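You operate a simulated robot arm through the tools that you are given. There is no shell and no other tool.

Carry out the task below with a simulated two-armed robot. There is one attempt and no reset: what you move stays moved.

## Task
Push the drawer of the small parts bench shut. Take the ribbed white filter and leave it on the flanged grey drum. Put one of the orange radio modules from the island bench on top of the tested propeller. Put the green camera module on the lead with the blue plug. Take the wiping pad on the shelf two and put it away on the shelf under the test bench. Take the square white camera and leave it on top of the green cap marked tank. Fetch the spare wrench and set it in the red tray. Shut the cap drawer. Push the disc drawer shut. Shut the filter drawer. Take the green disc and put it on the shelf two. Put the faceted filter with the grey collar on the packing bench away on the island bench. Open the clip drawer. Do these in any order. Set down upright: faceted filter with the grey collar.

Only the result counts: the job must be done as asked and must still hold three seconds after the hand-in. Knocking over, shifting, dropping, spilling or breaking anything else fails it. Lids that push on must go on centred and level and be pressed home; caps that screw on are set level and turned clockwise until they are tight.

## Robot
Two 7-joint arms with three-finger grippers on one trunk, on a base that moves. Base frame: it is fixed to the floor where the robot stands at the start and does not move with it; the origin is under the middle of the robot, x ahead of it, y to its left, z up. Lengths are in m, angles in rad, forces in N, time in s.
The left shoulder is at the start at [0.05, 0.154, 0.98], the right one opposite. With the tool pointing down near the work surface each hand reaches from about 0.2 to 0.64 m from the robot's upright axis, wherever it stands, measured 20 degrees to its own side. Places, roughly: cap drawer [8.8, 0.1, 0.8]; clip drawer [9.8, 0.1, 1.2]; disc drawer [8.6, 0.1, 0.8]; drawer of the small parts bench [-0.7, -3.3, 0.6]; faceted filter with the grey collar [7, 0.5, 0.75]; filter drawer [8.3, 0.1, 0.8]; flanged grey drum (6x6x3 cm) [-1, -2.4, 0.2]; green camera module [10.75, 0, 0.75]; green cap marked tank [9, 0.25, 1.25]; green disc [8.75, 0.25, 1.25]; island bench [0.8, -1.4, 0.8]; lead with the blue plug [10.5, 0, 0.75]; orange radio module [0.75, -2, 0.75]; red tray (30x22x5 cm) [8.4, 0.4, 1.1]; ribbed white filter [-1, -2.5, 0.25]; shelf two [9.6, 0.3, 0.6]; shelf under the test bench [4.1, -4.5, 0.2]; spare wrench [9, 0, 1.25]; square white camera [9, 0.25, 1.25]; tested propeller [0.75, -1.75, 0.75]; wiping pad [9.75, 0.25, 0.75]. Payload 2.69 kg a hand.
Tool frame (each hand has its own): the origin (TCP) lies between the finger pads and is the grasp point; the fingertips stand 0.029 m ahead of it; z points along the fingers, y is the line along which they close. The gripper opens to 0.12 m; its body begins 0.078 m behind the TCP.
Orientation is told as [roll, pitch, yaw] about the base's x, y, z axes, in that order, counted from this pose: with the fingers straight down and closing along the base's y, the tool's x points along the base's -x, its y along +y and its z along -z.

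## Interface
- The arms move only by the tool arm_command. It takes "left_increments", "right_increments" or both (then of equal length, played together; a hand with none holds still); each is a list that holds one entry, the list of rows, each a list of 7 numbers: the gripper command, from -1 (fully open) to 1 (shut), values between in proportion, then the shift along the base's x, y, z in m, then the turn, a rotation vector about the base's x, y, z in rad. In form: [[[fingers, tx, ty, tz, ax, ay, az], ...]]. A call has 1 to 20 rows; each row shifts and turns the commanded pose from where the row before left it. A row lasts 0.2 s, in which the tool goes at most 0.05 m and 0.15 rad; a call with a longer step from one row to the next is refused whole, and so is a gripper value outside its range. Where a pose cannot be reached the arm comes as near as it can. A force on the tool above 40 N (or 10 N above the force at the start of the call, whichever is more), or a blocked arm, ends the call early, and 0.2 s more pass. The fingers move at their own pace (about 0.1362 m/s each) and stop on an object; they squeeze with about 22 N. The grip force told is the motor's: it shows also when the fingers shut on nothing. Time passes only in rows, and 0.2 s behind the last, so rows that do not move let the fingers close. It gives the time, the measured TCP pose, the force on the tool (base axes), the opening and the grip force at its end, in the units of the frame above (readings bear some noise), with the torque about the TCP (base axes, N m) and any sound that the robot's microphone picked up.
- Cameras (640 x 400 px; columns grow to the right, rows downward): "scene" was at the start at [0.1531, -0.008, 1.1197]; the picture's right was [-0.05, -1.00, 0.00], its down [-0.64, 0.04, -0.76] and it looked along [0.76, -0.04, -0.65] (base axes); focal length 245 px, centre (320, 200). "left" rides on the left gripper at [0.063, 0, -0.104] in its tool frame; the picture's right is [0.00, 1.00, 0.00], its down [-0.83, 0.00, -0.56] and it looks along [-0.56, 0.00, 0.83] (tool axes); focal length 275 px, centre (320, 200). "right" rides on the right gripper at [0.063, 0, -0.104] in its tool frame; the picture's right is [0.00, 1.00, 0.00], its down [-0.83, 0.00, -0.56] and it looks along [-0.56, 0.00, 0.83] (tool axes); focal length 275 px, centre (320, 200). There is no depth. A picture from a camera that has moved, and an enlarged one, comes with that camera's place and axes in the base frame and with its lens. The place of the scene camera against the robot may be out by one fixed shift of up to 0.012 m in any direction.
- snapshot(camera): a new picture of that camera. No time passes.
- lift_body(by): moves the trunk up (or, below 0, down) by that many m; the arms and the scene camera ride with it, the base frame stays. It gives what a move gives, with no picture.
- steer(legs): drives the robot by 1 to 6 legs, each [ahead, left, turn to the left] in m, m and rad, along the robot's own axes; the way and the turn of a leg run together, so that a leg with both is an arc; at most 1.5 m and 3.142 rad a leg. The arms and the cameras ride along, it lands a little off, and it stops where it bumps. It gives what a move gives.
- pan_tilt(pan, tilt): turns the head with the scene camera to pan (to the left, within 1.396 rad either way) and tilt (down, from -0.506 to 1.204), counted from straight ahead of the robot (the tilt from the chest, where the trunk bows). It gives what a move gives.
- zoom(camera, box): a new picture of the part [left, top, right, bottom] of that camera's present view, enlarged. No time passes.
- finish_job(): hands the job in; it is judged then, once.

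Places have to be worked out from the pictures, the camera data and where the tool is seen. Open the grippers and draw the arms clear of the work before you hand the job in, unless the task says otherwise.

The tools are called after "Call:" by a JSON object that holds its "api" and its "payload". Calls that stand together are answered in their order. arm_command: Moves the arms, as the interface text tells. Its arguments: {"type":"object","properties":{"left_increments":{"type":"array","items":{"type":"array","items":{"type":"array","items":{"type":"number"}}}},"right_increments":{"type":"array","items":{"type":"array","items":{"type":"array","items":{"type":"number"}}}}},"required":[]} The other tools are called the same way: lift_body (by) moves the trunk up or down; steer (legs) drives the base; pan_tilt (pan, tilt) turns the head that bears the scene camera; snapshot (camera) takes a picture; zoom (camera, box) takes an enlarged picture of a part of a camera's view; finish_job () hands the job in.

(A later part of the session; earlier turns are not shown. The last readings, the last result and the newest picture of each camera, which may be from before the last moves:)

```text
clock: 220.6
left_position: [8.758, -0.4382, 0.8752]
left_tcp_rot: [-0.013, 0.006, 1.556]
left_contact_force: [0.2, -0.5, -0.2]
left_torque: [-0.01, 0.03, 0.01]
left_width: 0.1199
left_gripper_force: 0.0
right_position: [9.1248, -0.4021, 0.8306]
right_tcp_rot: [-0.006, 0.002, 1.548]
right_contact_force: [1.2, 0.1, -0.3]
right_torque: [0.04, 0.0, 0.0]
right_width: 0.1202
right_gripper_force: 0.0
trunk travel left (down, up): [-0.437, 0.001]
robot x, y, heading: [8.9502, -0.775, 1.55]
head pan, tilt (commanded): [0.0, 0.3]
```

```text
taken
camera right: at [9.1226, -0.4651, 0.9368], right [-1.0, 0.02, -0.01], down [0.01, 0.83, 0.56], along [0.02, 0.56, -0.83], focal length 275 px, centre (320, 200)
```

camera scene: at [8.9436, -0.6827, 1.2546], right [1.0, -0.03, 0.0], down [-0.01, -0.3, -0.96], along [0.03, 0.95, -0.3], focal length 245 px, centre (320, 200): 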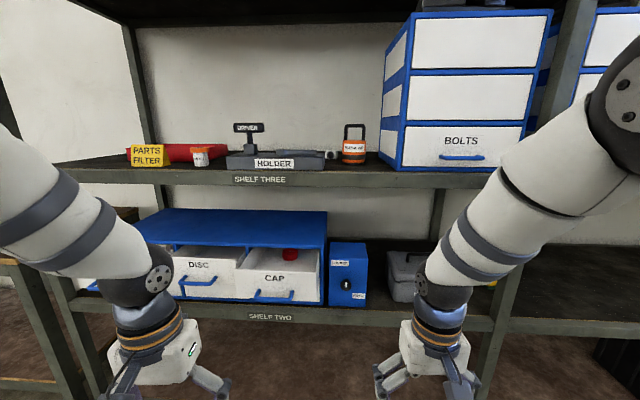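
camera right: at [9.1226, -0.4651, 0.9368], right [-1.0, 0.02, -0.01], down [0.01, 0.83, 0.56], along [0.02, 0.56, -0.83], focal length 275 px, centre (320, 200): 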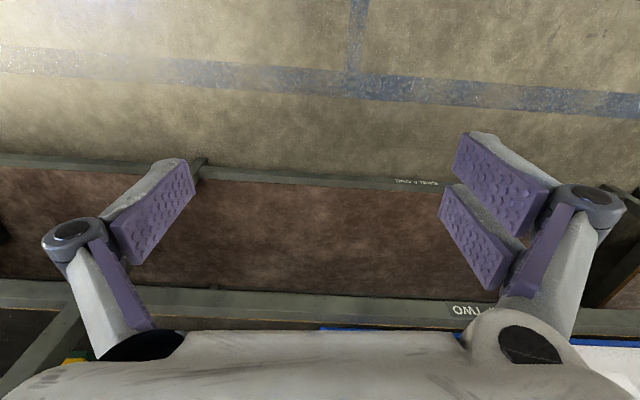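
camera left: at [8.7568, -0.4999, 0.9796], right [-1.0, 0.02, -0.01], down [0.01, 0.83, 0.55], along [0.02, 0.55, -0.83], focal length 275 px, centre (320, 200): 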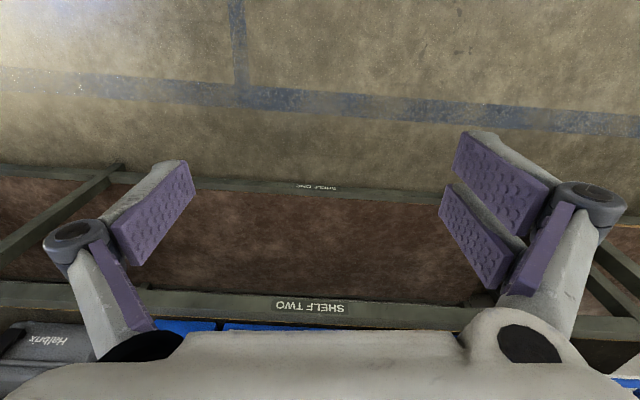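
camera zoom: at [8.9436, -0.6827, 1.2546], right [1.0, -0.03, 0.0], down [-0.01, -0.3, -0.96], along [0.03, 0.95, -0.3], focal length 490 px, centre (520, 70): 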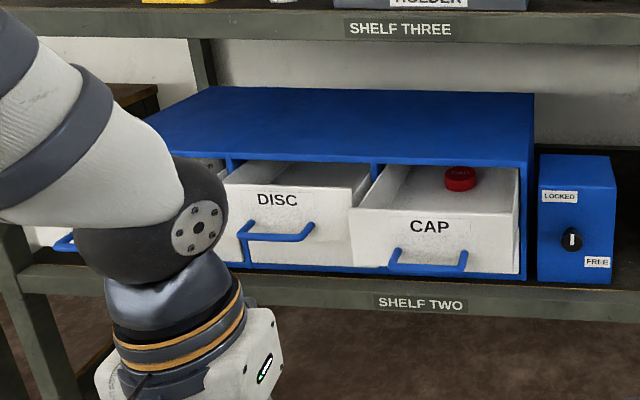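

A lock box (LOCKED/FREE) stands beside the cabinet; I'll look at it later. First I lower the trunk by 0.1, strafe left to x≈8.62 and form fists tilted forward to push the drawers.

Call:
{"api": "lift_body", "payload": {"by": -0.1}}

Call:
{"api": "steer", "payload": {"legs": [[0, 0.33, 0.02]]}}

Call:
{"api": "arm_command", "payload": {"right_increments": [[[1, 0, 0.005, 0.005, 0.14, 0, 0], [1, 0, 0.005, 0.005, 0.14, 0, 0], [1, 0, 0.005, 0.005, 0.14, 0, 0], [1, 0, 0.005, 0.005, 0.14, 0, 0], [1, 0, 0.005, 0.005, 0.14, 0, 0], [1, 0, 0.005, 0.005, 0.14, 0, 0]]], "left_increments": [[[1, 0, 0.01, -0.002, 0.14, 0, 0], [1, 0, 0.01, -0.002, 0.14, 0, 0], [1, 0, 0.01, -0.002, 0.14, 0, 0], [1, 0, 0.01, -0.002, 0.14, 0, 0], [1, 0, 0.01, -0.002, 0.14, 0, 0], [1, 0, 0.01, -0.002, 0.14, 0, 0]]]}}

Call:
{"api": "snapshot", "payload": {"camera": "scene"}}

Call:
{"api": "snapshot", "payload": {"camera": "right"}}

Call:
{"api": "snapshot", "payload": {"camera": "left"}}

```text
clock: 221.9
left_position: [8.7573, -0.4534, 0.715]
left_tcp_rot: [-0.01, 0.189, 1.554]
left_contact_force: [0.0, 0.5, 0.3]
left_torque: [0.02, -0.01, -0.02]
left_width: 0.1198
left_gripper_force: 0.1
right_position: [9.1243, -0.4025, 0.7325]
right_tcp_rot: [-0.007, -0.002, 1.547]
right_contact_force: [-0.2, -0.1, -0.8]
right_torque: [0.03, -0.01, 0.01]
right_width: 0.1199
right_gripper_force: 0.1
trunk travel left (down, up): [-0.337, 0.101]
robot x, y, heading: [8.9514, -0.7747, 1.543]
head pan, tilt (commanded): [0.0, 0.3]
```

```text
clock: 225.0
left_position: [8.421, -0.4509, 0.7155]
left_tcp_rot: [-0.013, 0.188, 1.568]
left_contact_force: [0.3, 0.2, 0.6]
left_torque: [-0.04, -0.01, -0.03]
left_width: 0.1198
left_gripper_force: 0.1
right_position: [8.7872, -0.3929, 0.7317]
right_tcp_rot: [-0.006, 0.001, 1.56]
right_contact_force: [-0.8, -0.4, 0.1]
right_torque: [0.0, -0.01, 0.01]
right_width: 0.1201
right_gripper_force: 0.0
trunk travel left (down, up): [-0.337, 0.101]
robot x, y, heading: [8.6165, -0.771, 1.561]
head pan, tilt (commanded): [0.0, 0.3]
```

```text
clock: 226.4
left_position: [8.4215, -0.3717, 0.6957]
left_tcp_rot: [-0.013, -0.654, 1.569]
left_contact_force: [0.3, 0.5, 0.1]
left_torque: [-0.03, 0.0, -0.04]
left_width: 0.0005
left_gripper_force: 22.6
left hand out of reach, approached as far as the arm can: row 5, 6
right_position: [8.7799, -0.3419, 0.7568]
right_tcp_rot: [0.008, -0.839, 1.552]
right_contact_force: [-0.9, 0.3, 0.5]
right_torque: [-0.04, 0.01, 0.04]
right_width: 0.0
right_gripper_force: 21.7
right hand out of reach, approached as far as the arm can: row 5, 6
trunk travel left (down, up): [-0.337, 0.101]
robot x, y, heading: [8.6173, -0.7712, 1.557]
head pan, tilt (commanded): [0.0, 0.3]
```

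```text
taken
camera scene: at [8.6103, -0.5964, 1.14], right [1.0, -0.01, 0.0], down [0.0, -0.3, -0.96], along [0.01, 0.96, -0.3], focal length 245 px, centre (320, 200)
```

scene: 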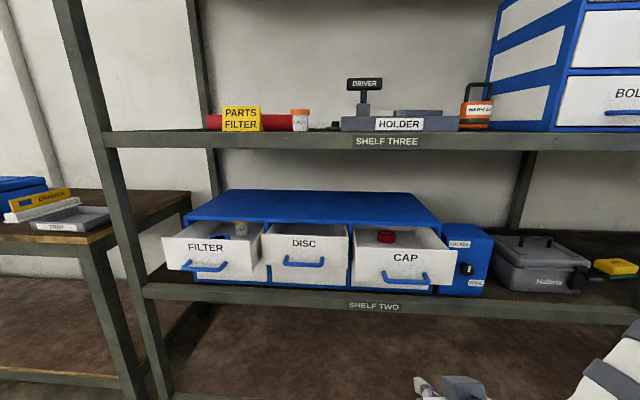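

```text
taken
camera right: at [8.7786, -0.4607, 0.7802], right [-1.0, 0.01, 0.0], down [0.0, 0.14, 0.99], along [0.01, 0.99, -0.14], focal length 275 px, centre (320, 200)
```

right: 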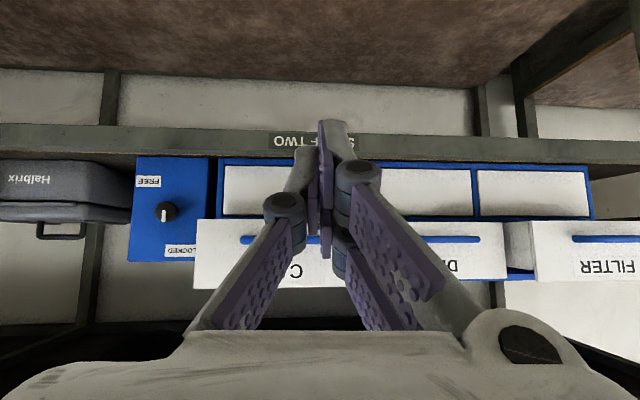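

```text
taken
camera left: at [8.4212, -0.4847, 0.7409], right [-1.0, 0.01, -0.01], down [0.0, 0.32, 0.95], along [0.01, 0.95, -0.32], focal length 275 px, centre (320, 200)
```

left: 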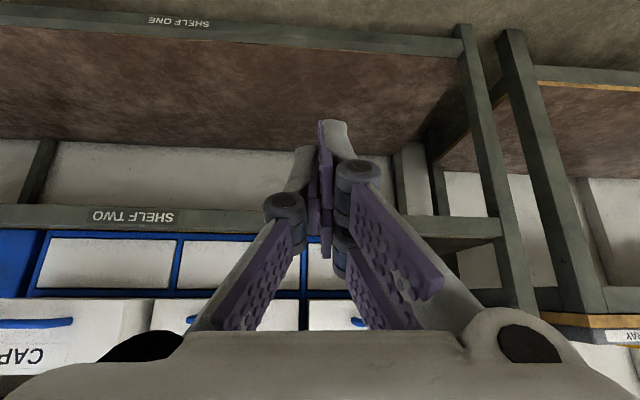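

Upper drawer faces span z≈0.75–0.855; CAP's face centre is x≈8.815, y≈-0.08 with the cabinet front near y≈0.03. I place the right fist beside CAP's handle at x≈8.74, z≈0.82, then drive closer.

Call:
{"api": "arm_command", "payload": {"right_increments": [[[1, -0.015, 0, 0.022, 0, 0, 0], [1, -0.015, 0, 0.022, 0, 0, 0], [1, -0.01, 0, 0.02, 0, 0, 0]]]}}

Call:
{"api": "steer", "payload": {"legs": [[0.17, 0, 0]]}}

Call:
{"api": "snapshot", "payload": {"camera": "right"}}

Call:
{"api": "snapshot", "payload": {"camera": "scene"}}

```text
clock: 227.2
left_position: [8.4209, -0.3715, 0.6965]
left_tcp_rot: [-0.009, -0.652, 1.569]
left_contact_force: [-0.4, 0.2, 0.3]
left_torque: [0.03, -0.01, 0.01]
left_width: 0.0
left_gripper_force: 22.4
right_position: [8.7425, -0.3436, 0.8186]
right_tcp_rot: [0.008, -0.839, 1.555]
right_contact_force: [1.4, 0.7, -0.2]
right_torque: [-0.01, 0.01, -0.01]
right_width: 0.0
right_gripper_force: 21.9
trunk travel left (down, up): [-0.337, 0.101]
robot x, y, heading: [8.6182, -0.7703, 1.557]
head pan, tilt (commanded): [0.0, 0.3]
```

```text
clock: 228.7
left_position: [8.4217, -0.1988, 0.696]
left_tcp_rot: [-0.011, -0.648, 1.572]
left_contact_force: [0.2, 0.8, -0.4]
left_torque: [0.03, 0.0, 0.04]
left_width: 0.0
left_gripper_force: 21.8
right_position: [8.7447, -0.1708, 0.8179]
right_tcp_rot: [0.008, -0.838, 1.556]
right_contact_force: [-0.1, -0.1, 0.2]
right_torque: [-0.05, 0.02, 0.0]
right_width: 0.0001
right_gripper_force: 21.6
trunk travel left (down, up): [-0.337, 0.101]
robot x, y, heading: [8.6198, -0.5915, 1.559]
head pan, tilt (commanded): [0.0, 0.3]
```

```text
taken
camera right: at [8.7419, -0.2907, 0.842], right [-1.0, 0.01, 0.0], down [0.0, 0.14, 0.99], along [0.01, 0.99, -0.14], focal length 275 px, centre (320, 200)
```

right: 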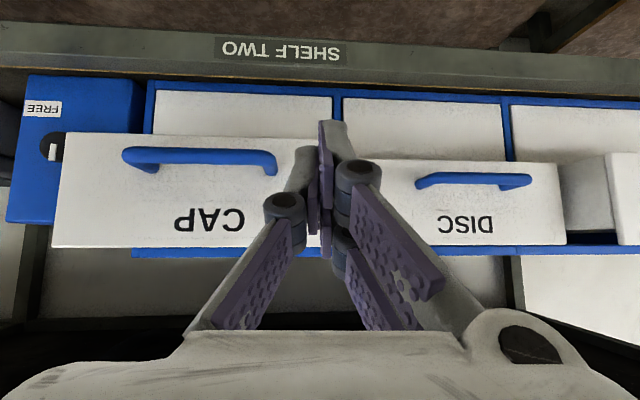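

```text
taken
camera scene: at [8.6118, -0.4235, 1.1399], right [1.0, -0.01, 0.0], down [0.0, -0.3, -0.96], along [0.01, 0.95, -0.3], focal length 245 px, centre (320, 200)
```

scene: 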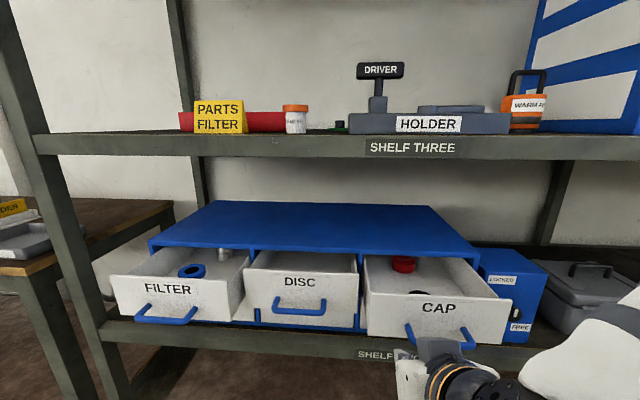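

The fist tip is just inside CAP's face edge, clear of the handle. I push forward until the stop.

Call:
{"api": "arm_command", "payload": {"right_increments": [[[1, 0.006, 0.03, 0, 0, 0, 0], [1, 0, 0.03, 0, 0, 0, 0], [1, 0, 0.03, 0, 0, 0, 0], [1, 0, 0.025, 0, 0, 0, 0], [1, 0, 0.025, 0, 0, 0, 0], [1, 0, 0.025, 0, 0, 0, 0], [1, 0, 0.02, 0, 0, 0, 0], [1, 0, 0.02, 0, 0, 0, 0]]]}}

Call:
{"api": "snapshot", "payload": {"camera": "right"}}

Call:
{"api": "snapshot", "payload": {"camera": "scene"}}

```text
clock: 230.5
left_position: [8.4222, -0.2001, 0.6947]
left_tcp_rot: [-0.01, -0.651, 1.569]
left_contact_force: [0.1, 0.6, 0.2]
left_torque: [-0.03, 0.02, -0.02]
left_width: 0.0001
left_gripper_force: 22.1
right_position: [8.7491, 0.0332, 0.8184]
right_tcp_rot: [0.009, -0.839, 1.555]
right_contact_force: [-0.1, 0.1, -0.7]
right_torque: [-0.02, 0.01, 0.03]
right_width: 0.0
right_gripper_force: 21.9
trunk travel left (down, up): [-0.337, 0.101]
robot x, y, heading: [8.6208, -0.6005, 1.559]
head pan, tilt (commanded): [0.0, 0.3]
```

```text
taken
camera right: at [8.7473, -0.0861, 0.8412], right [-1.0, 0.01, 0.0], down [0.0, 0.14, 0.99], along [0.01, 0.99, -0.14], focal length 275 px, centre (320, 200)
```

right: 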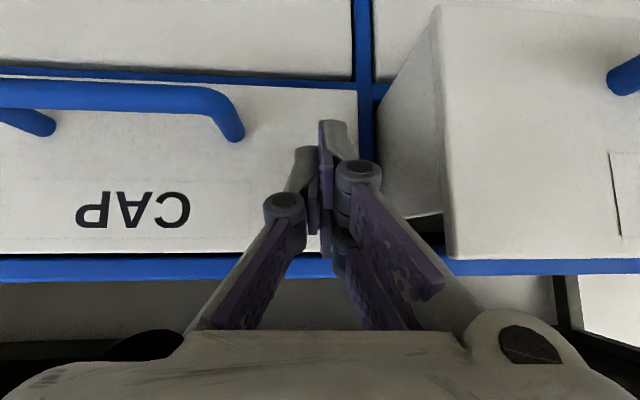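

```text
taken
camera scene: at [8.6117, -0.424, 1.14], right [1.0, -0.01, 0.0], down [0.0, -0.3, -0.96], along [0.01, 0.96, -0.3], focal length 245 px, centre (320, 200)
```

scene: 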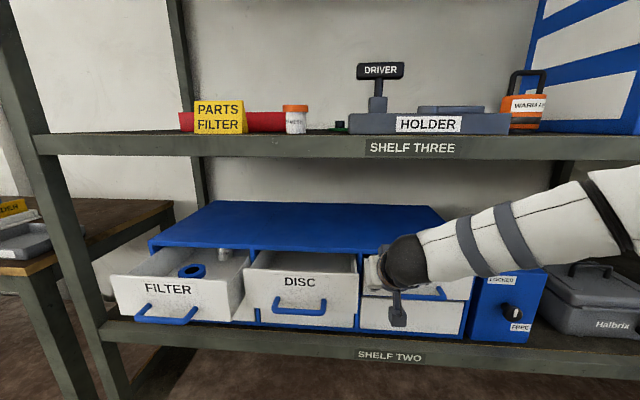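

CAP is nearly in; I continue pushing gently until the stop.

Call:
{"api": "arm_command", "payload": {"right_increments": [[[1, 0, 0.01, 0, 0, 0, 0], [1, 0, 0.01, 0, 0, 0, 0], [1, 0, 0.01, 0, 0, 0, 0], [1, 0, 0.01, 0, 0, 0, 0], [1, 0, 0.01, 0, 0, 0, 0]]]}}

Call:
{"api": "snapshot", "payload": {"camera": "right"}}

```text
clock: 231.1
left_position: [8.4222, -0.2023, 0.6973]
left_tcp_rot: [-0.012, -0.653, 1.568]
left_contact_force: [-0.8, 0.9, 0.6]
left_torque: [-0.01, 0.0, -0.03]
left_width: 0.0
left_gripper_force: 21.7
right_position: [8.7481, 0.0457, 0.8163]
right_tcp_rot: [0.01, -0.829, 1.555]
right_contact_force: [1.6, -28.1, 8.4]
right_torque: [0.25, 0.09, -0.03]
right_width: 0.0
right_gripper_force: 22.0
trunk travel left (down, up): [-0.337, 0.101]
robot x, y, heading: [8.6158, -0.599, 1.563]
head pan, tilt (commanded): [0.0, 0.3]
stopped in row 3 (right hand): the force on the tool passed its limit at 53 N (the readings are from after the stop); the commanded pose is now the measured one
```

```text
taken
camera right: at [8.7463, -0.0741, 0.8411], right [-1.0, 0.0, 0.0], down [0.0, 0.15, 0.99], along [0.0, 0.99, -0.15], focal length 275 px, centre (320, 200)
```

right: 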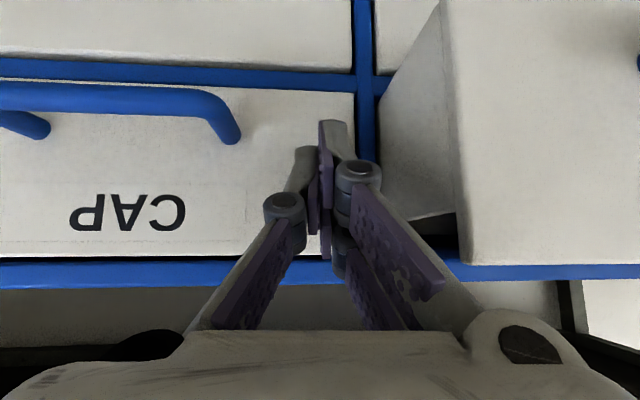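

CAP drawer is home (53 N stop). I withdraw and move the right fist to DISC's face at x≈8.66, beside its handle, then push.

Call:
{"api": "arm_command", "payload": {"right_increments": [[[1, 0, -0.03, 0, 0, 0, 0], [1, 0, -0.04, 0, 0, 0, 0], [1, 0, -0.045, 0, 0, 0, 0], [1, -0.044, -0.01, 0.0, 0, 0, 0], [1, -0.044, 0, 0, 0, 0, 0], [1, 0, 0, 0, 0, 0, 0]]]}}

Call:
{"api": "snapshot", "payload": {"camera": "right"}}

```text
clock: 232.5
left_position: [8.4235, -0.1996, 0.696]
left_tcp_rot: [-0.011, -0.651, 1.568]
left_contact_force: [0.6, -0.5, -0.6]
left_torque: [-0.01, 0.01, -0.04]
left_width: 0.0
left_gripper_force: 21.7
right_position: [8.66, -0.0778, 0.818]
right_tcp_rot: [0.008, -0.831, 1.556]
right_contact_force: [0.3, -0.6, 0.9]
right_torque: [0.0, -0.02, 0.01]
right_width: 0.0
right_gripper_force: 22.4
trunk travel left (down, up): [-0.337, 0.101]
robot x, y, heading: [8.6167, -0.5942, 1.563]
head pan, tilt (commanded): [0.0, 0.3]
```

```text
taken
camera right: at [8.6583, -0.1975, 0.8426], right [-1.0, 0.01, 0.0], down [0.0, 0.15, 0.99], along [0.01, 0.99, -0.15], focal length 275 px, centre (320, 200)
```

right: 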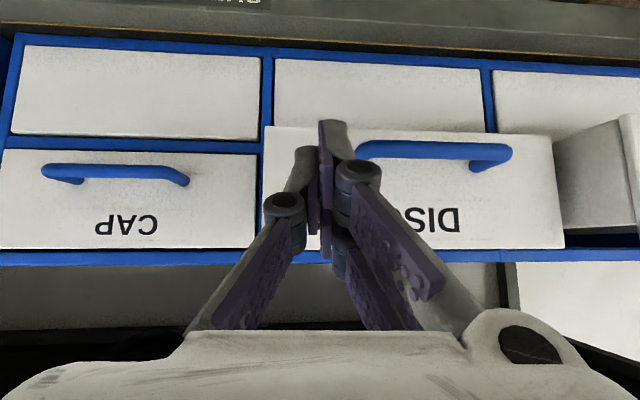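

Fist lines up with DISC's face between edge and handle. Push.

Call:
{"api": "arm_command", "payload": {"right_increments": [[[1, 0, 0.03, 0, 0, 0, 0], [1, 0, 0.03, 0, 0, 0, 0], [1, 0, 0.02, 0, 0, 0, 0], [1, 0, 0.015, 0, 0, 0, 0], [1, 0, 0.015, 0, 0, 0, 0], [1, 0, 0.015, 0, 0, 0, 0], [1, 0, 0.015, 0, 0, 0, 0]]]}}

Call:
{"api": "snapshot", "payload": {"camera": "right"}}

```text
clock: 234.1
left_position: [8.423, -0.2029, 0.6974]
left_tcp_rot: [-0.01, -0.654, 1.569]
left_contact_force: [-0.2, -0.3, 0.3]
left_torque: [-0.03, 0.03, -0.01]
left_width: 0.0
left_gripper_force: 22.3
right_position: [8.6566, 0.0536, 0.8113]
right_tcp_rot: [0.009, -0.819, 1.557]
right_contact_force: [0.4, -26.8, 8.2]
right_torque: [0.21, 0.04, 0.05]
right_width: 0.0
right_gripper_force: 22.0
trunk travel left (down, up): [-0.337, 0.101]
robot x, y, heading: [8.6189, -0.6014, 1.562]
head pan, tilt (commanded): [0.0, 0.3]
stopped in row 7 (right hand): the force on the tool passed its limit at 50 N (the readings are from after the stop); the commanded pose is now the measured one
```

```text
taken
camera right: at [8.6555, -0.0656, 0.8374], right [-1.0, 0.0, 0.0], down [0.0, 0.16, 0.99], along [0.0, 0.99, -0.16], focal length 275 px, centre (320, 200)
```

right: 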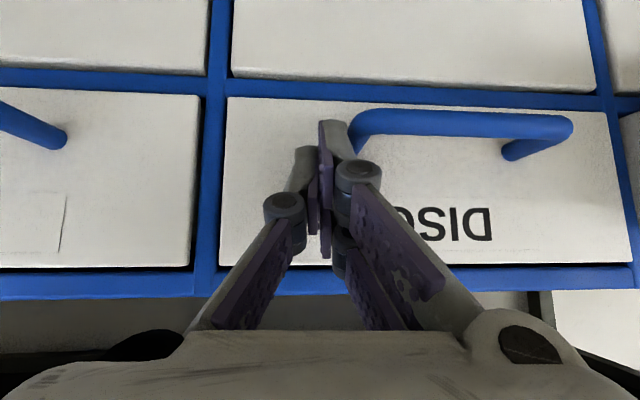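

DISC is shut. I withdraw the right hand and raise the left fist to the FILTER drawer's level.

Call:
{"api": "arm_command", "payload": {"right_increments": [[[1, 0, -0.03, 0, 0, 0, 0], [1, 0, -0.04, 0, 0, 0, 0], [1, 0.01, -0.04, 0, 0, 0, 0], [1, 0.02, -0.04, 0, 0, 0, 0], [1, 0.02, -0.02, 0, 0, 0, 0]]], "left_increments": [[[1, 0, 0, 0.025, 0, 0, 0], [1, 0, 0, 0.025, 0, 0, 0], [1, 0, 0, 0.025, 0, 0, 0], [1, 0, 0, 0.025, 0, 0, 0], [1, 0, 0, 0.02, 0.05, 0, 0]]]}}

Call:
{"api": "snapshot", "payload": {"camera": "left"}}

Call:
{"api": "snapshot", "payload": {"camera": "scene"}}

```text
clock: 235.3
left_position: [8.4243, -0.172, 0.8113]
left_tcp_rot: [-0.011, -0.7, 1.57]
left_contact_force: [0.7, -0.4, 0.2]
left_torque: [-0.05, -0.03, -0.01]
left_width: 0.0
left_gripper_force: 22.0
left hand out of reach, approached as far as the arm can: row 1, 2, 3, 5
right_position: [8.7104, -0.1121, 0.8108]
right_tcp_rot: [0.008, -0.819, 1.555]
right_contact_force: [-0.1, 0.0, -0.5]
right_torque: [0.0, 0.04, 0.01]
right_width: 0.0001
right_gripper_force: 22.6
trunk travel left (down, up): [-0.337, 0.101]
robot x, y, heading: [8.6184, -0.5952, 1.56]
head pan, tilt (commanded): [0.0, 0.3]
```

```text
taken
camera left: at [8.4243, -0.2877, 0.8509], right [-1.0, 0.01, 0.0], down [0.0, 0.28, 0.96], along [0.01, 0.96, -0.28], focal length 275 px, centre (320, 200)
```

left: 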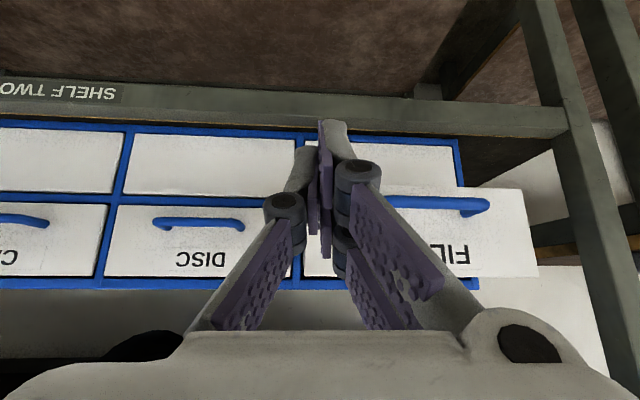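

```text
taken
camera scene: at [8.6124, -0.4252, 1.14], right [1.0, -0.01, 0.0], down [0.0, -0.3, -0.96], along [0.01, 0.96, -0.3], focal length 245 px, centre (320, 200)
```

scene: 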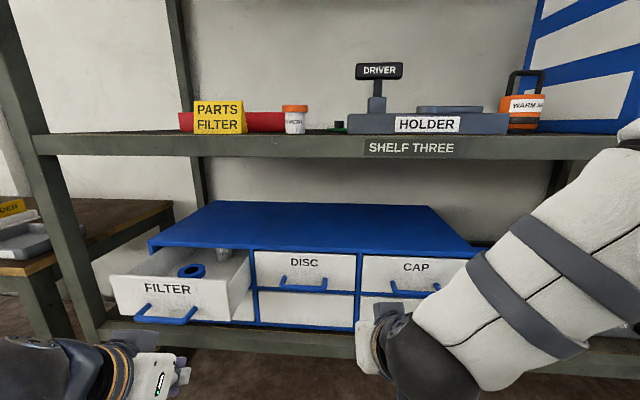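

FILTER's face spans x≈8.18–8.44 at y≈0.01. I shift the left fist slightly and push.

Call:
{"api": "arm_command", "payload": {"left_increments": [[[1, -0.014, 0.03, 0, 0, 0, 0], [1, 0, 0.03, 0, 0, 0, 0], [1, 0, 0.03, 0, 0, 0, 0], [1, 0, 0.03, 0, 0, 0, 0], [1, 0, 0.02, 0, 0, 0, 0], [1, 0, 0.02, 0, 0, 0, 0], [1, 0, 0.02, 0, 0, 0, 0], [1, 0, 0.015, 0, 0, 0, 0], [1, 0, 0.015, 0, 0, 0, 0], [1, 0, 0.015, 0, 0, 0, 0]]]}}

Call:
{"api": "snapshot", "payload": {"camera": "left"}}

Call:
{"api": "snapshot", "payload": {"camera": "scene"}}

```text
clock: 237.5
left_position: [8.4123, 0.0517, 0.8125]
left_tcp_rot: [-0.011, -0.702, 1.57]
left_contact_force: [-0.1, 0.1, 0.7]
left_torque: [-0.01, 0.03, 0.05]
left_width: 0.0
left_gripper_force: 21.6
right_position: [8.7099, -0.1127, 0.8108]
right_tcp_rot: [0.009, -0.819, 1.556]
right_contact_force: [-0.8, 0.0, 0.3]
right_torque: [0.0, 0.0, -0.02]
right_width: 0.0
right_gripper_force: 22.6
trunk travel left (down, up): [-0.337, 0.101]
robot x, y, heading: [8.6157, -0.5976, 1.562]
head pan, tilt (commanded): [0.0, 0.3]
```

```text
taken
camera left: at [8.4123, -0.064, 0.8512], right [-1.0, 0.01, -0.01], down [0.0, 0.28, 0.96], along [0.01, 0.96, -0.28], focal length 275 px, centre (320, 200)
```

left: 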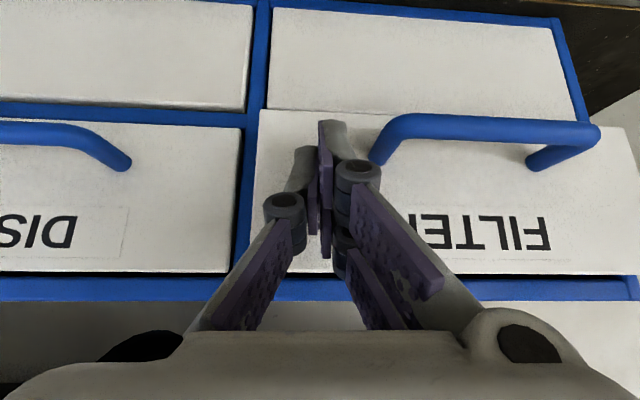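

```text
taken
camera scene: at [8.6124, -0.4251, 1.14], right [1.0, -0.01, 0.0], down [0.0, -0.3, -0.96], along [0.01, 0.96, -0.3], focal length 245 px, centre (320, 200)
```

scene: 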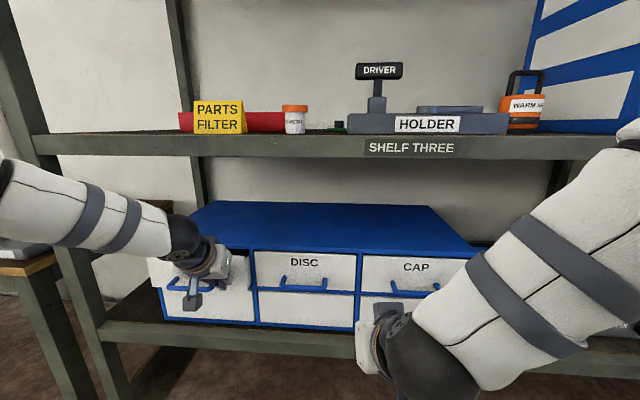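

FILTER is almost in; I keep pushing to the stop.

Call:
{"api": "arm_command", "payload": {"left_increments": [[[1, 0, 0.01, 0, 0, 0, 0], [1, 0, 0.01, 0, 0, 0, 0], [1, 0, 0.01, 0, 0, 0, 0], [1, 0, 0.01, 0, 0, 0, 0], [1, 0, 0.01, 0, 0, 0, 0]]]}}

Call:
{"api": "snapshot", "payload": {"camera": "left"}}

```text
clock: 238.5
left_position: [8.4103, 0.077, 0.8097]
left_tcp_rot: [-0.009, -0.689, 1.571]
left_contact_force: [-0.9, -27.7, 9.6]
left_torque: [0.18, 0.05, 0.05]
left_width: 0.0
left_gripper_force: 22.4
right_position: [8.7097, -0.1166, 0.8125]
right_tcp_rot: [0.009, -0.823, 1.557]
right_contact_force: [0.4, -0.8, 0.5]
right_torque: [0.0, 0.01, 0.0]
right_width: 0.0001
right_gripper_force: 22.1
trunk travel left (down, up): [-0.337, 0.101]
robot x, y, heading: [8.6182, -0.5985, 1.557]
head pan, tilt (commanded): [0.0, 0.3]
stopped in row 4 (left hand): the force on the tool passed its limit at 51 N (the readings are from after the stop); the commanded pose is now the measured one
```

```text
taken
camera left: at [8.4114, -0.0385, 0.8512], right [-1.0, 0.01, 0.0], down [0.0, 0.29, 0.96], along [0.01, 0.96, -0.29], focal length 275 px, centre (320, 200)
```

left: 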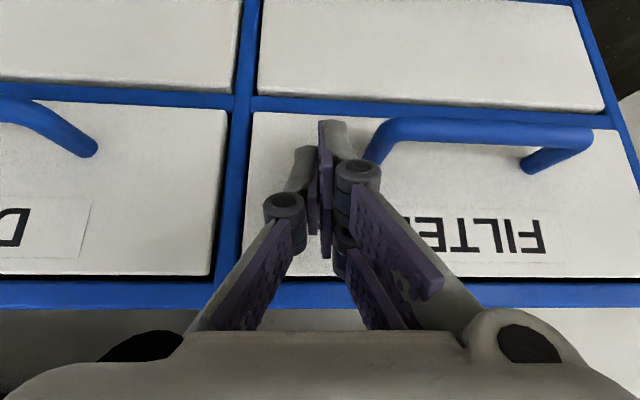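

All three drawers are shut. Now I withdraw both hands, raise the trunk, and lift the left hand so its wrist camera can look onto shelf three.

Call:
{"api": "arm_command", "payload": {"left_increments": [[[1, 0, -0.03, 0, 0, 0, 0], [1, 0, -0.045, 0, 0, 0, 0], [1, 0, -0.045, 0, 0, 0, 0], [1, 0, -0.045, 0, 0, 0, 0], [1, 0, -0.045, 0, 0, 0, 0], [1, 0, -0.045, 0, 0, 0, 0], [-1, 0, 0, 0.04, -0.1, 0, 0], [-1, 0, 0, 0.04, -0.1, 0, 0], [-1, 0, 0, 0.04, -0.1, 0, 0], [-1, 0, 0, 0.04, -0.1, 0, 0], [-1, 0, 0, 0.04, -0.1, 0, 0], [-1, 0, 0, 0.04, -0.1, 0, 0], [-1, 0, 0, 0.04, -0.09, 0, 0]]], "right_increments": [[[1, 0, -0.03, 0, 0, 0, 0], [1, 0, -0.03, 0, 0, 0, 0], [1, 0, -0.03, 0, 0, 0, 0], [1, 0, -0.03, 0, 0, 0, 0], [1, 0, -0.03, 0, 0, 0, 0], [1, 0, 0, 0, 0, 0, 0], [-1, 0, 0, 0, -0.12, 0, 0], [-1, 0, 0, 0, -0.12, 0, 0], [-1, 0, 0, 0, -0.12, 0, 0], [-1, 0, 0, 0, -0.12, 0, 0], [-1, 0, 0, 0, -0.12, 0, 0], [-1, 0, 0, 0, -0.12, 0, 0], [-1, 0, 0, 0, -0.1, 0, 0]]]}}

Call:
{"api": "lift_body", "payload": {"by": 0.1}}

Call:
{"api": "snapshot", "payload": {"camera": "left"}}

Call:
{"api": "snapshot", "payload": {"camera": "scene"}}

```text
clock: 241.3
left_position: [8.3296, -0.11, 0.9869]
left_tcp_rot: [-0.009, 0.004, 1.572]
left_contact_force: [0.4, 0.7, 0.6]
left_torque: [0.02, -0.01, 0.03]
left_width: 0.1201
left_gripper_force: 0.0
left hand out of reach, approached as far as the arm can: row 4, 5, 6, 7, 8, 9, 10
right_position: [8.6764, -0.2265, 0.8107]
right_tcp_rot: [-0.003, 0.003, 1.561]
right_contact_force: [0.2, 1.0, -0.1]
right_torque: [0.01, 0.0, 0.03]
right_width: 0.12
right_gripper_force: 0.1
right hand out of reach, approached as far as the arm can: row 3, 4, 5
trunk travel left (down, up): [-0.337, 0.101]
robot x, y, heading: [8.6196, -0.5974, 1.567]
head pan, tilt (commanded): [0.0, 0.3]
```

```text
clock: 242.6
left_position: [8.3316, -0.1075, 1.0825]
left_tcp_rot: [-0.01, 0.007, 1.573]
left_contact_force: [-0.3, 0.9, -0.2]
left_torque: [-0.03, 0.0, 0.02]
left_width: 0.1199
left_gripper_force: 0.2
right_position: [8.6774, -0.2263, 0.9092]
right_tcp_rot: [-0.003, 0.005, 1.562]
right_contact_force: [-0.1, 0.2, -1.6]
right_torque: [0.02, 0.0, -0.01]
right_width: 0.1197
right_gripper_force: 0.1
trunk travel left (down, up): [-0.437, 0.001]
robot x, y, heading: [8.619, -0.5969, 1.557]
head pan, tilt (commanded): [0.0, 0.3]
```

```text
taken
camera left: at [8.3316, -0.1704, 1.1871], right [-1.0, 0.0, -0.01], down [0.0, 0.83, 0.55], along [0.01, 0.55, -0.83], focal length 275 px, centre (320, 200)
```

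left: 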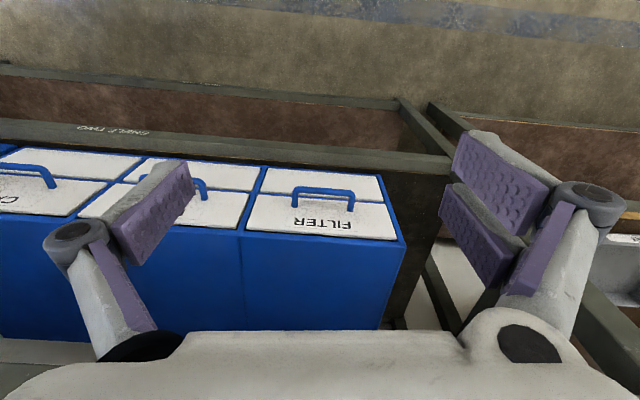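

```text
taken
camera scene: at [8.6111, -0.5046, 1.2544], right [1.0, -0.01, 0.0], down [0.0, -0.3, -0.96], along [0.01, 0.96, -0.3], focal length 245 px, centre (320, 200)
```

scene: 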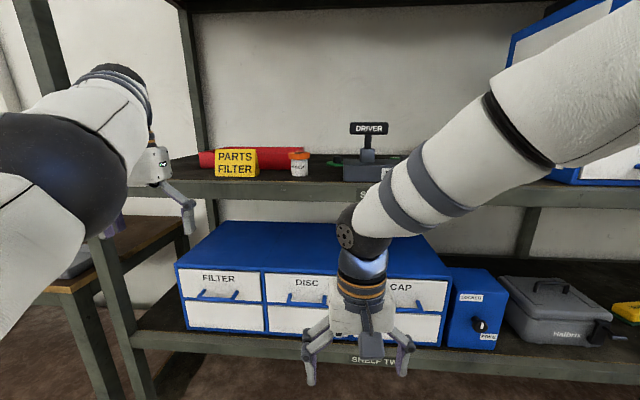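

Drawers look flush from here too. I raise the left hand to z≈1.33 to look onto the shelf.

Call:
{"api": "arm_command", "payload": {"left_increments": [[[-1, 0.02, -0.01, 0.04, 0, 0, 0], [-1, 0.02, -0.01, 0.04, 0, 0, 0], [-1, 0.02, 0, 0.04, 0, 0, 0], [-1, 0.02, 0, 0.04, 0, 0, 0], [-1, 0.02, 0, 0.04, 0, 0, 0], [-1, 0.02, 0, 0.04, 0, 0, 0]]]}}

Call:
{"api": "snapshot", "payload": {"camera": "left"}}

```text
clock: 244.0
left_position: [8.4285, -0.1979, 1.2308]
left_tcp_rot: [-0.009, -0.005, 1.57]
left_contact_force: [0.0, -0.7, 0.5]
left_torque: [0.02, 0.0, -0.01]
left_width: 0.12
left_gripper_force: 0.1
left hand out of reach, approached as far as the arm can: row 3, 4, 5, 6
right_position: [8.6765, -0.2269, 0.912]
right_tcp_rot: [-0.002, 0.0, 1.561]
right_contact_force: [0.0, 0.1, -0.5]
right_torque: [-0.02, -0.01, -0.01]
right_width: 0.12
right_gripper_force: 0.1
trunk travel left (down, up): [-0.437, 0.001]
robot x, y, heading: [8.6208, -0.6007, 1.561]
head pan, tilt (commanded): [0.0, 0.3]
```

```text
taken
camera left: at [8.427, -0.2619, 1.3351], right [-1.0, 0.0, -0.01], down [0.0, 0.83, 0.56], along [0.01, 0.56, -0.83], focal length 275 px, centre (320, 200)
```

left: 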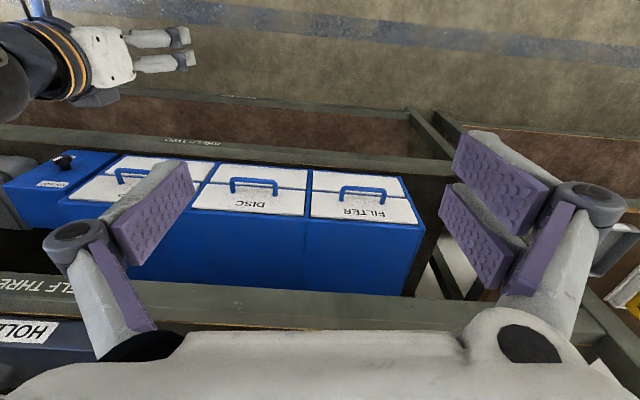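

A straight-down hand cannot see onto the shelf from here. I strafe right 0.2 m and tilt the left hand forward so its camera looks along the shelf top.

Call:
{"api": "steer", "payload": {"legs": [[0, -0.2, 0]]}}

Call:
{"api": "arm_command", "payload": {"left_increments": [[[-1, 0, 0.0, 0.01, 0.1, 0, 0], [-1, 0.01, 0.0, 0.01, 0.1, 0, 0], [-1, 0.01, 0.01, 0.01, 0.1, 0, 0], [-1, 0.01, 0.01, 0.01, 0.1, 0, 0], [-1, 0.01, 0.01, 0.01, 0.1, 0, 0]]]}}

Call:
{"api": "snapshot", "payload": {"camera": "left"}}

Call:
{"api": "pan_tilt", "payload": {"pan": 0.0, "tilt": 0.2}}

Call:
{"api": "snapshot", "payload": {"camera": "scene"}}

```text
clock: 246.1
left_position: [8.6202, -0.1995, 1.2299]
left_tcp_rot: [-0.009, -0.002, 1.575]
left_contact_force: [-0.7, 0.1, 0.3]
left_torque: [-0.03, 0.01, 0.01]
left_width: 0.1201
left_gripper_force: 0.1
right_position: [8.8711, -0.2283, 0.9114]
right_tcp_rot: [-0.002, 0.001, 1.566]
right_contact_force: [-0.1, 0.4, -0.1]
right_torque: [0.02, 0.02, 0.0]
right_width: 0.1195
right_gripper_force: 0.0
trunk travel left (down, up): [-0.437, 0.001]
robot x, y, heading: [8.8154, -0.6022, 1.559]
head pan, tilt (commanded): [0.0, 0.3]
```

```text
clock: 247.3
left_position: [8.6418, -0.1576, 1.2755]
left_tcp_rot: [-0.06, -0.475, 1.616]
left_contact_force: [0.5, 0.1, -0.1]
left_torque: [0.0, -0.01, 0.02]
left_width: 0.12
left_gripper_force: 0.0
left hand out of reach, approached as far as the arm can: row 5
right_position: [8.8704, -0.2284, 0.9093]
right_tcp_rot: [-0.001, 0.006, 1.568]
right_contact_force: [-0.5, 0.4, 0.3]
right_torque: [0.06, 0.0, -0.03]
right_width: 0.12
right_gripper_force: 0.0
trunk travel left (down, up): [-0.437, 0.001]
robot x, y, heading: [8.8156, -0.5989, 1.564]
head pan, tilt (commanded): [0.0, 0.3]
```

```text
taken
camera left: at [8.6417, -0.2616, 1.3392], right [-1.0, -0.01, -0.05], down [-0.05, 0.48, 0.87], along [0.01, 0.88, -0.48], focal length 275 px, centre (320, 200)
```

left: 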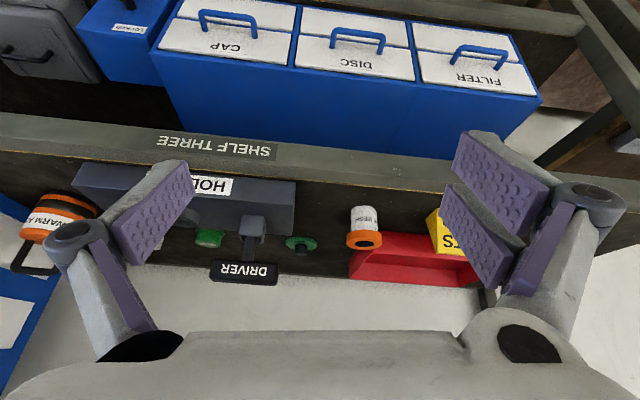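

```text
clock: 248.0
left_position: [8.6451, -0.1592, 1.2778]
left_tcp_rot: [-0.053, -0.482, 1.608]
left_contact_force: [0.1, 0.9, -0.2]
left_torque: [-0.02, 0.0, 0.02]
left_width: 0.1197
left_gripper_force: 0.1
right_position: [8.8709, -0.2278, 0.9105]
right_tcp_rot: [0.0, 0.004, 1.565]
right_contact_force: [-0.5, 0.5, 0.2]
right_torque: [-0.02, 0.0, 0.01]
right_width: 0.1197
right_gripper_force: 0.1
trunk travel left (down, up): [-0.437, 0.001]
robot x, y, heading: [8.818, -0.6005, 1.563]
head pan, tilt (commanded): [0.0, 0.201]
```

```text
taken
camera scene: at [8.8022, -0.5076, 1.2691], right [1.0, 0.04, 0.0], down [0.01, -0.14, -0.99], along [-0.04, 0.99, -0.14], focal length 245 px, centre (320, 200)
```

scene: 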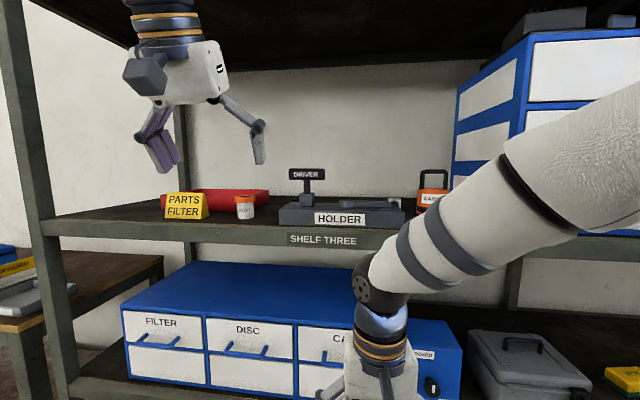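

The left wrist view shows holder, driver, two green items, pot and red tray. I zoom in.

Call:
{"api": "zoom", "payload": {"camera": "left", "box": [0, 130, 320, 300]}}

Call:
{"api": "zoom", "payload": {"camera": "left", "box": [180, 180, 500, 300]}}

Call:
{"api": "zoom", "payload": {"camera": "scene", "box": [140, 150, 460, 260]}}

```text
2.00 times, centred on (160, 215) of left
camera zoom: at [8.6442, -0.2636, 1.3415], right [-1.0, -0.01, -0.04], down [-0.04, 0.48, 0.88], along [0.01, 0.88, -0.48], focal length 551 px, centre (640, 170)
```

zoom: 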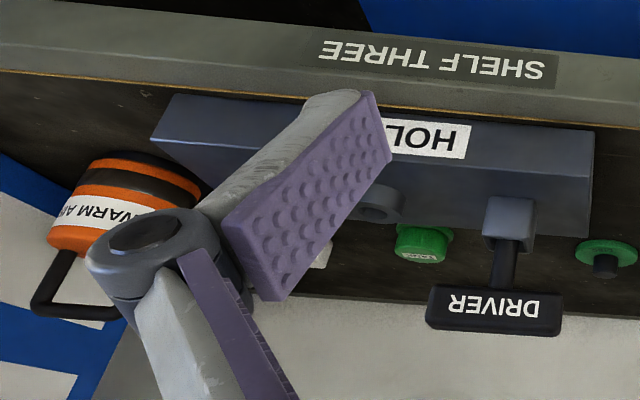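

```text
2.00 times, centred on (340, 240) of left
camera zoom: at [8.6442, -0.2636, 1.3415], right [-1.0, -0.01, -0.04], down [-0.04, 0.48, 0.88], along [0.01, 0.88, -0.48], focal length 551 px, centre (280, 120)
```

zoom: 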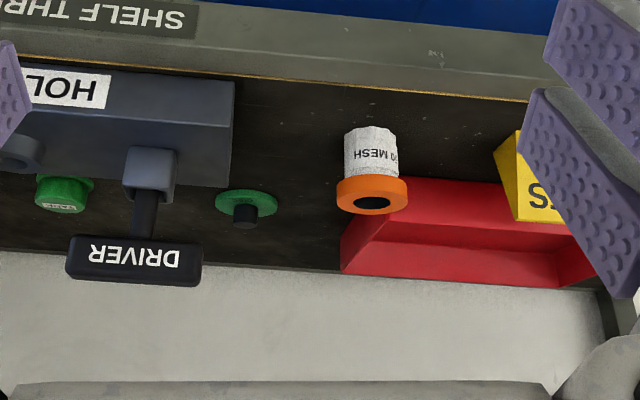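

```text
2.00 times, centred on (300, 205) of scene
camera zoom: at [8.8022, -0.5076, 1.2691], right [1.0, 0.04, 0.0], down [0.01, -0.14, -0.99], along [-0.04, 0.99, -0.14], focal length 490 px, centre (360, 190)
```

zoom: 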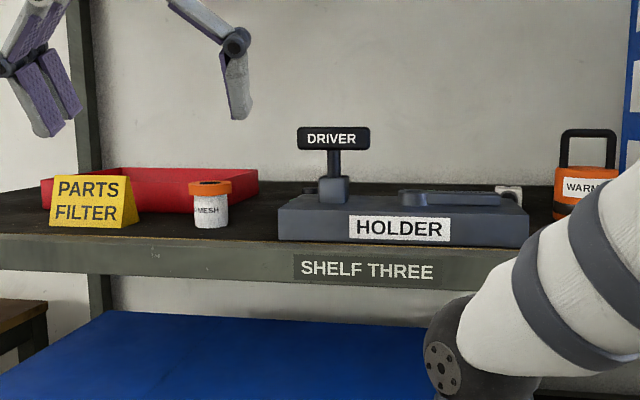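

Shelf three's top is ≈1.13; green disc ≈(8.684,0.29), green cap ≈(8.865,0.26), holder x≈8.68–8.99 with the wrench on its right part, white camera ≈(9.0,0.25). I raise the right hand to inspect the wrench and camera closely.

Call:
{"api": "arm_command", "payload": {"right_increments": [[[-1, 0.005, 0, 0.045, 0, 0, 0], [-1, 0.005, 0, 0.045, 0, 0, 0], [-1, 0.005, 0, 0.045, 0, 0, 0], [-1, 0.005, 0, 0.045, 0, 0, 0], [-1, 0.005, 0, 0.045, 0, 0, 0], [-1, 0.005, 0, 0.045, 0.05, 0, 0], [-1, 0.005, 0.02, 0.03, 0.1, 0, 0], [-1, 0.005, 0.03, 0.02, 0.1, 0, 0]]]}}

Call:
{"api": "snapshot", "payload": {"camera": "right"}}

Call:
{"api": "snapshot", "payload": {"camera": "scene"}}

```text
clock: 249.8
left_position: [8.6467, -0.1585, 1.2776]
left_tcp_rot: [-0.043, -0.478, 1.599]
left_contact_force: [-0.1, 0.7, 0.2]
left_torque: [-0.01, -0.02, -0.03]
left_width: 0.1198
left_gripper_force: 0.2
right_position: [8.9121, -0.1773, 1.2301]
right_tcp_rot: [0.0, -0.246, 1.565]
right_contact_force: [-0.3, -0.1, 0.0]
right_torque: [-0.03, 0.04, 0.01]
right_width: 0.1202
right_gripper_force: 0.1
trunk travel left (down, up): [-0.437, 0.001]
robot x, y, heading: [8.8181, -0.601, 1.567]
head pan, tilt (commanded): [0.0, 0.201]
```

```text
taken
camera right: at [8.9106, -0.2636, 1.316], right [-1.0, 0.0, 0.0], down [0.0, 0.67, 0.74], along [0.0, 0.74, -0.67], focal length 275 px, centre (320, 200)
```

right: 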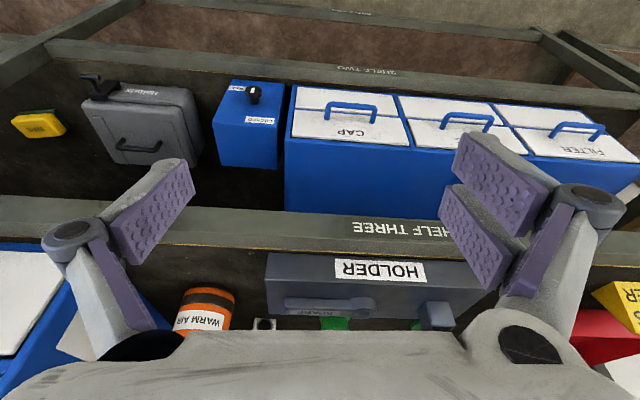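

```text
taken
camera scene: at [8.8042, -0.5075, 1.2714], right [1.0, 0.02, 0.0], down [0.0, -0.12, -0.99], along [-0.02, 0.99, -0.12], focal length 245 px, centre (320, 200)
```

scene: 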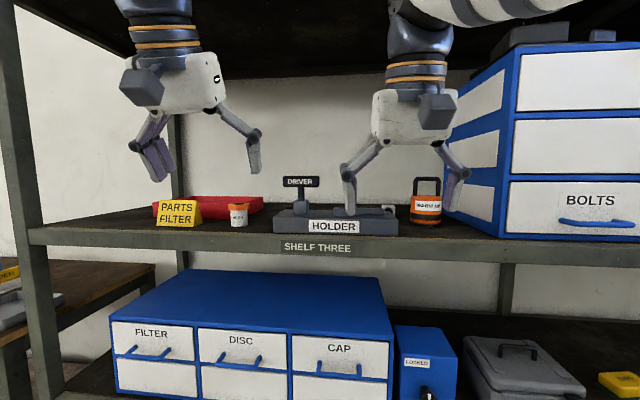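

I tilt the right hand a bit more to bring the shelf items into view.

Call:
{"api": "arm_command", "payload": {"right_increments": [[[-1, 0, 0.0, 0.01, 0.12, 0, 0], [-1, 0, 0.0, 0.01, 0.12, 0, 0]]]}}

Call:
{"api": "snapshot", "payload": {"camera": "right"}}

Call:
{"api": "zoom", "payload": {"camera": "right", "box": [160, 190, 460, 330]}}

```text
clock: 250.4
left_position: [8.6489, -0.1591, 1.2775]
left_tcp_rot: [-0.041, -0.481, 1.599]
left_contact_force: [-0.1, 0.1, -0.6]
left_torque: [0.01, -0.01, -0.02]
left_width: 0.1199
left_gripper_force: 0.0
right_position: [8.9093, -0.179, 1.2496]
right_tcp_rot: [0.001, -0.491, 1.563]
right_contact_force: [0.3, 0.1, -0.2]
right_torque: [0.02, -0.01, -0.02]
right_width: 0.12
right_gripper_force: 0.0
trunk travel left (down, up): [-0.437, 0.001]
robot x, y, heading: [8.8141, -0.5977, 1.568]
head pan, tilt (commanded): [0.0, 0.201]
```

```text
taken
camera right: at [8.9089, -0.2824, 1.313], right [-1.0, 0.0, 0.0], down [0.0, 0.47, 0.88], along [0.0, 0.88, -0.47], focal length 275 px, centre (320, 200)
```

right: 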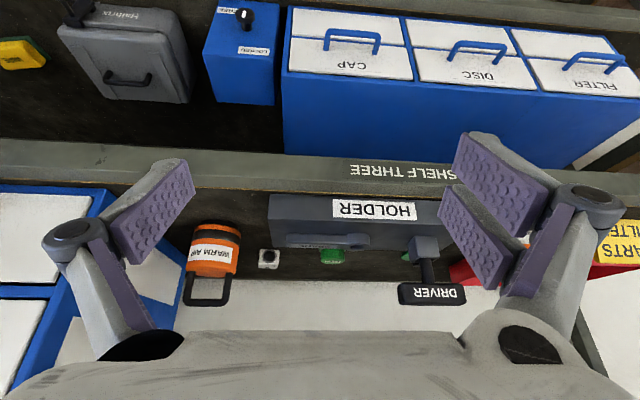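

```text
2.13 times, centred on (310, 260) of right
camera zoom: at [8.9089, -0.2824, 1.313], right [-1.0, 0.0, 0.0], down [0.0, 0.47, 0.88], along [0.0, 0.88, -0.47], focal length 587 px, centre (341, 72)
```

zoom: 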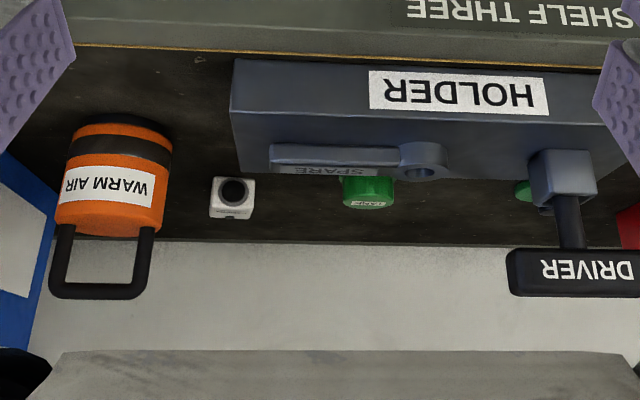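

I now have precise positions: wrench bar along x (8.84–8.956) at y≈0.093, top z≈1.185 on the holder; white camera ≈(8.98,0.2), cap behind holder. I check my base's footprint before moving nearer to the rack.

Call:
{"api": "pan_tilt", "payload": {"pan": 0.0, "tilt": 1.2}}

Call:
{"api": "snapshot", "payload": {"camera": "scene"}}

```text
clock: 251.7
left_position: [8.65, -0.1608, 1.2768]
left_tcp_rot: [-0.036, -0.482, 1.596]
left_contact_force: [-0.3, 0.6, 0.2]
left_torque: [0.0, 0.0, -0.02]
left_width: 0.12
left_gripper_force: 0.1
right_position: [8.9097, -0.1779, 1.2494]
right_tcp_rot: [0.001, -0.486, 1.566]
right_contact_force: [0.2, 0.4, 0.7]
right_torque: [0.01, 0.0, -0.01]
right_width: 0.1198
right_gripper_force: 0.0
trunk travel left (down, up): [-0.437, 0.001]
robot x, y, heading: [8.8158, -0.5964, 1.565]
head pan, tilt (commanded): [0.0, 1.201]
```

```text
taken
camera scene: at [8.805, -0.5083, 1.2736], right [1.0, 0.01, 0.0], down [0.0, -0.1, -1.0], along [-0.01, 1.0, -0.1], focal length 245 px, centre (320, 200)
```

scene: 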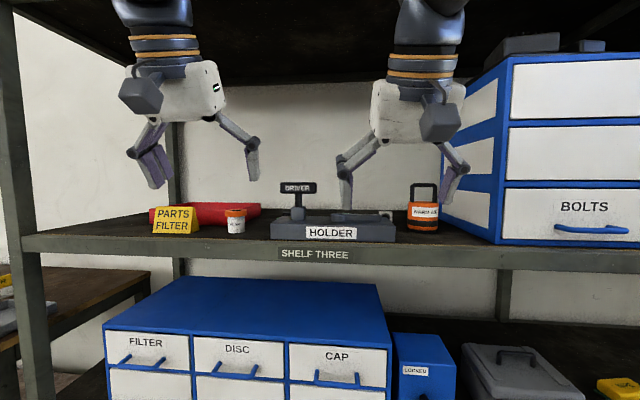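

The head did not tilt — my raised left arm probably touches it. I lower the left arm away first.

Call:
{"api": "arm_command", "payload": {"left_increments": [[[-1, -0.02, -0.01, -0.03, -0.08, 0, 0], [-1, -0.02, -0.01, -0.03, -0.08, 0, 0], [-1, -0.02, -0.01, -0.03, -0.08, 0, 0], [-1, -0.01, -0.01, -0.04, -0.08, 0, 0], [-1, 0, -0.01, -0.04, -0.08, 0, 0], [-1, 0, -0.01, -0.04, -0.08, 0, 0], [-1, 0, -0.01, -0.04, 0, 0, 0]]]}}

Call:
{"api": "pan_tilt", "payload": {"pan": 0.0, "tilt": 1.2}}

Call:
{"api": "snapshot", "payload": {"camera": "scene"}}

```text
clock: 253.3
left_position: [8.5898, -0.2337, 1.0338]
left_tcp_rot: [-0.013, -0.016, 1.575]
left_contact_force: [-0.3, 1.0, -0.1]
left_torque: [-0.02, -0.01, 0.0]
left_width: 0.1197
left_gripper_force: 0.0
right_position: [8.9114, -0.1767, 1.2496]
right_tcp_rot: [0.001, -0.49, 1.565]
right_contact_force: [-0.1, 0.0, -0.7]
right_torque: [0.02, 0.0, -0.01]
right_width: 0.12
right_gripper_force: 0.1
trunk travel left (down, up): [-0.437, 0.001]
robot x, y, heading: [8.8147, -0.6012, 1.568]
head pan, tilt (commanded): [0.0, 1.201]
```

```text
clock: 253.9
left_position: [8.5882, -0.2344, 1.0349]
left_tcp_rot: [-0.014, -0.018, 1.576]
left_contact_force: [0.1, -0.5, 0.2]
left_torque: [-0.02, 0.01, -0.01]
left_width: 0.1202
left_gripper_force: 0.1
right_position: [8.911, -0.1773, 1.2494]
right_tcp_rot: [0.002, -0.488, 1.567]
right_contact_force: [0.1, 0.2, -0.6]
right_torque: [0.01, -0.03, -0.01]
right_width: 0.12
right_gripper_force: 0.0
trunk travel left (down, up): [-0.437, 0.001]
robot x, y, heading: [8.8149, -0.5999, 1.565]
head pan, tilt (commanded): [0.0, 1.201]
```

```text
taken
camera scene: at [8.8087, -0.5092, 1.2779], right [1.0, -0.03, 0.0], down [0.0, -0.05, -1.0], along [0.03, 1.0, -0.05], focal length 245 px, centre (320, 200)
```

scene: 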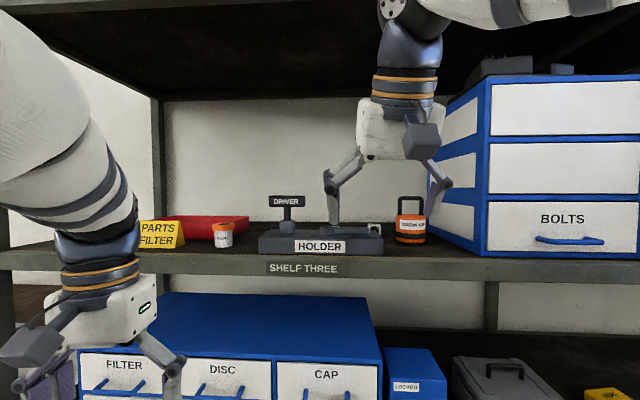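

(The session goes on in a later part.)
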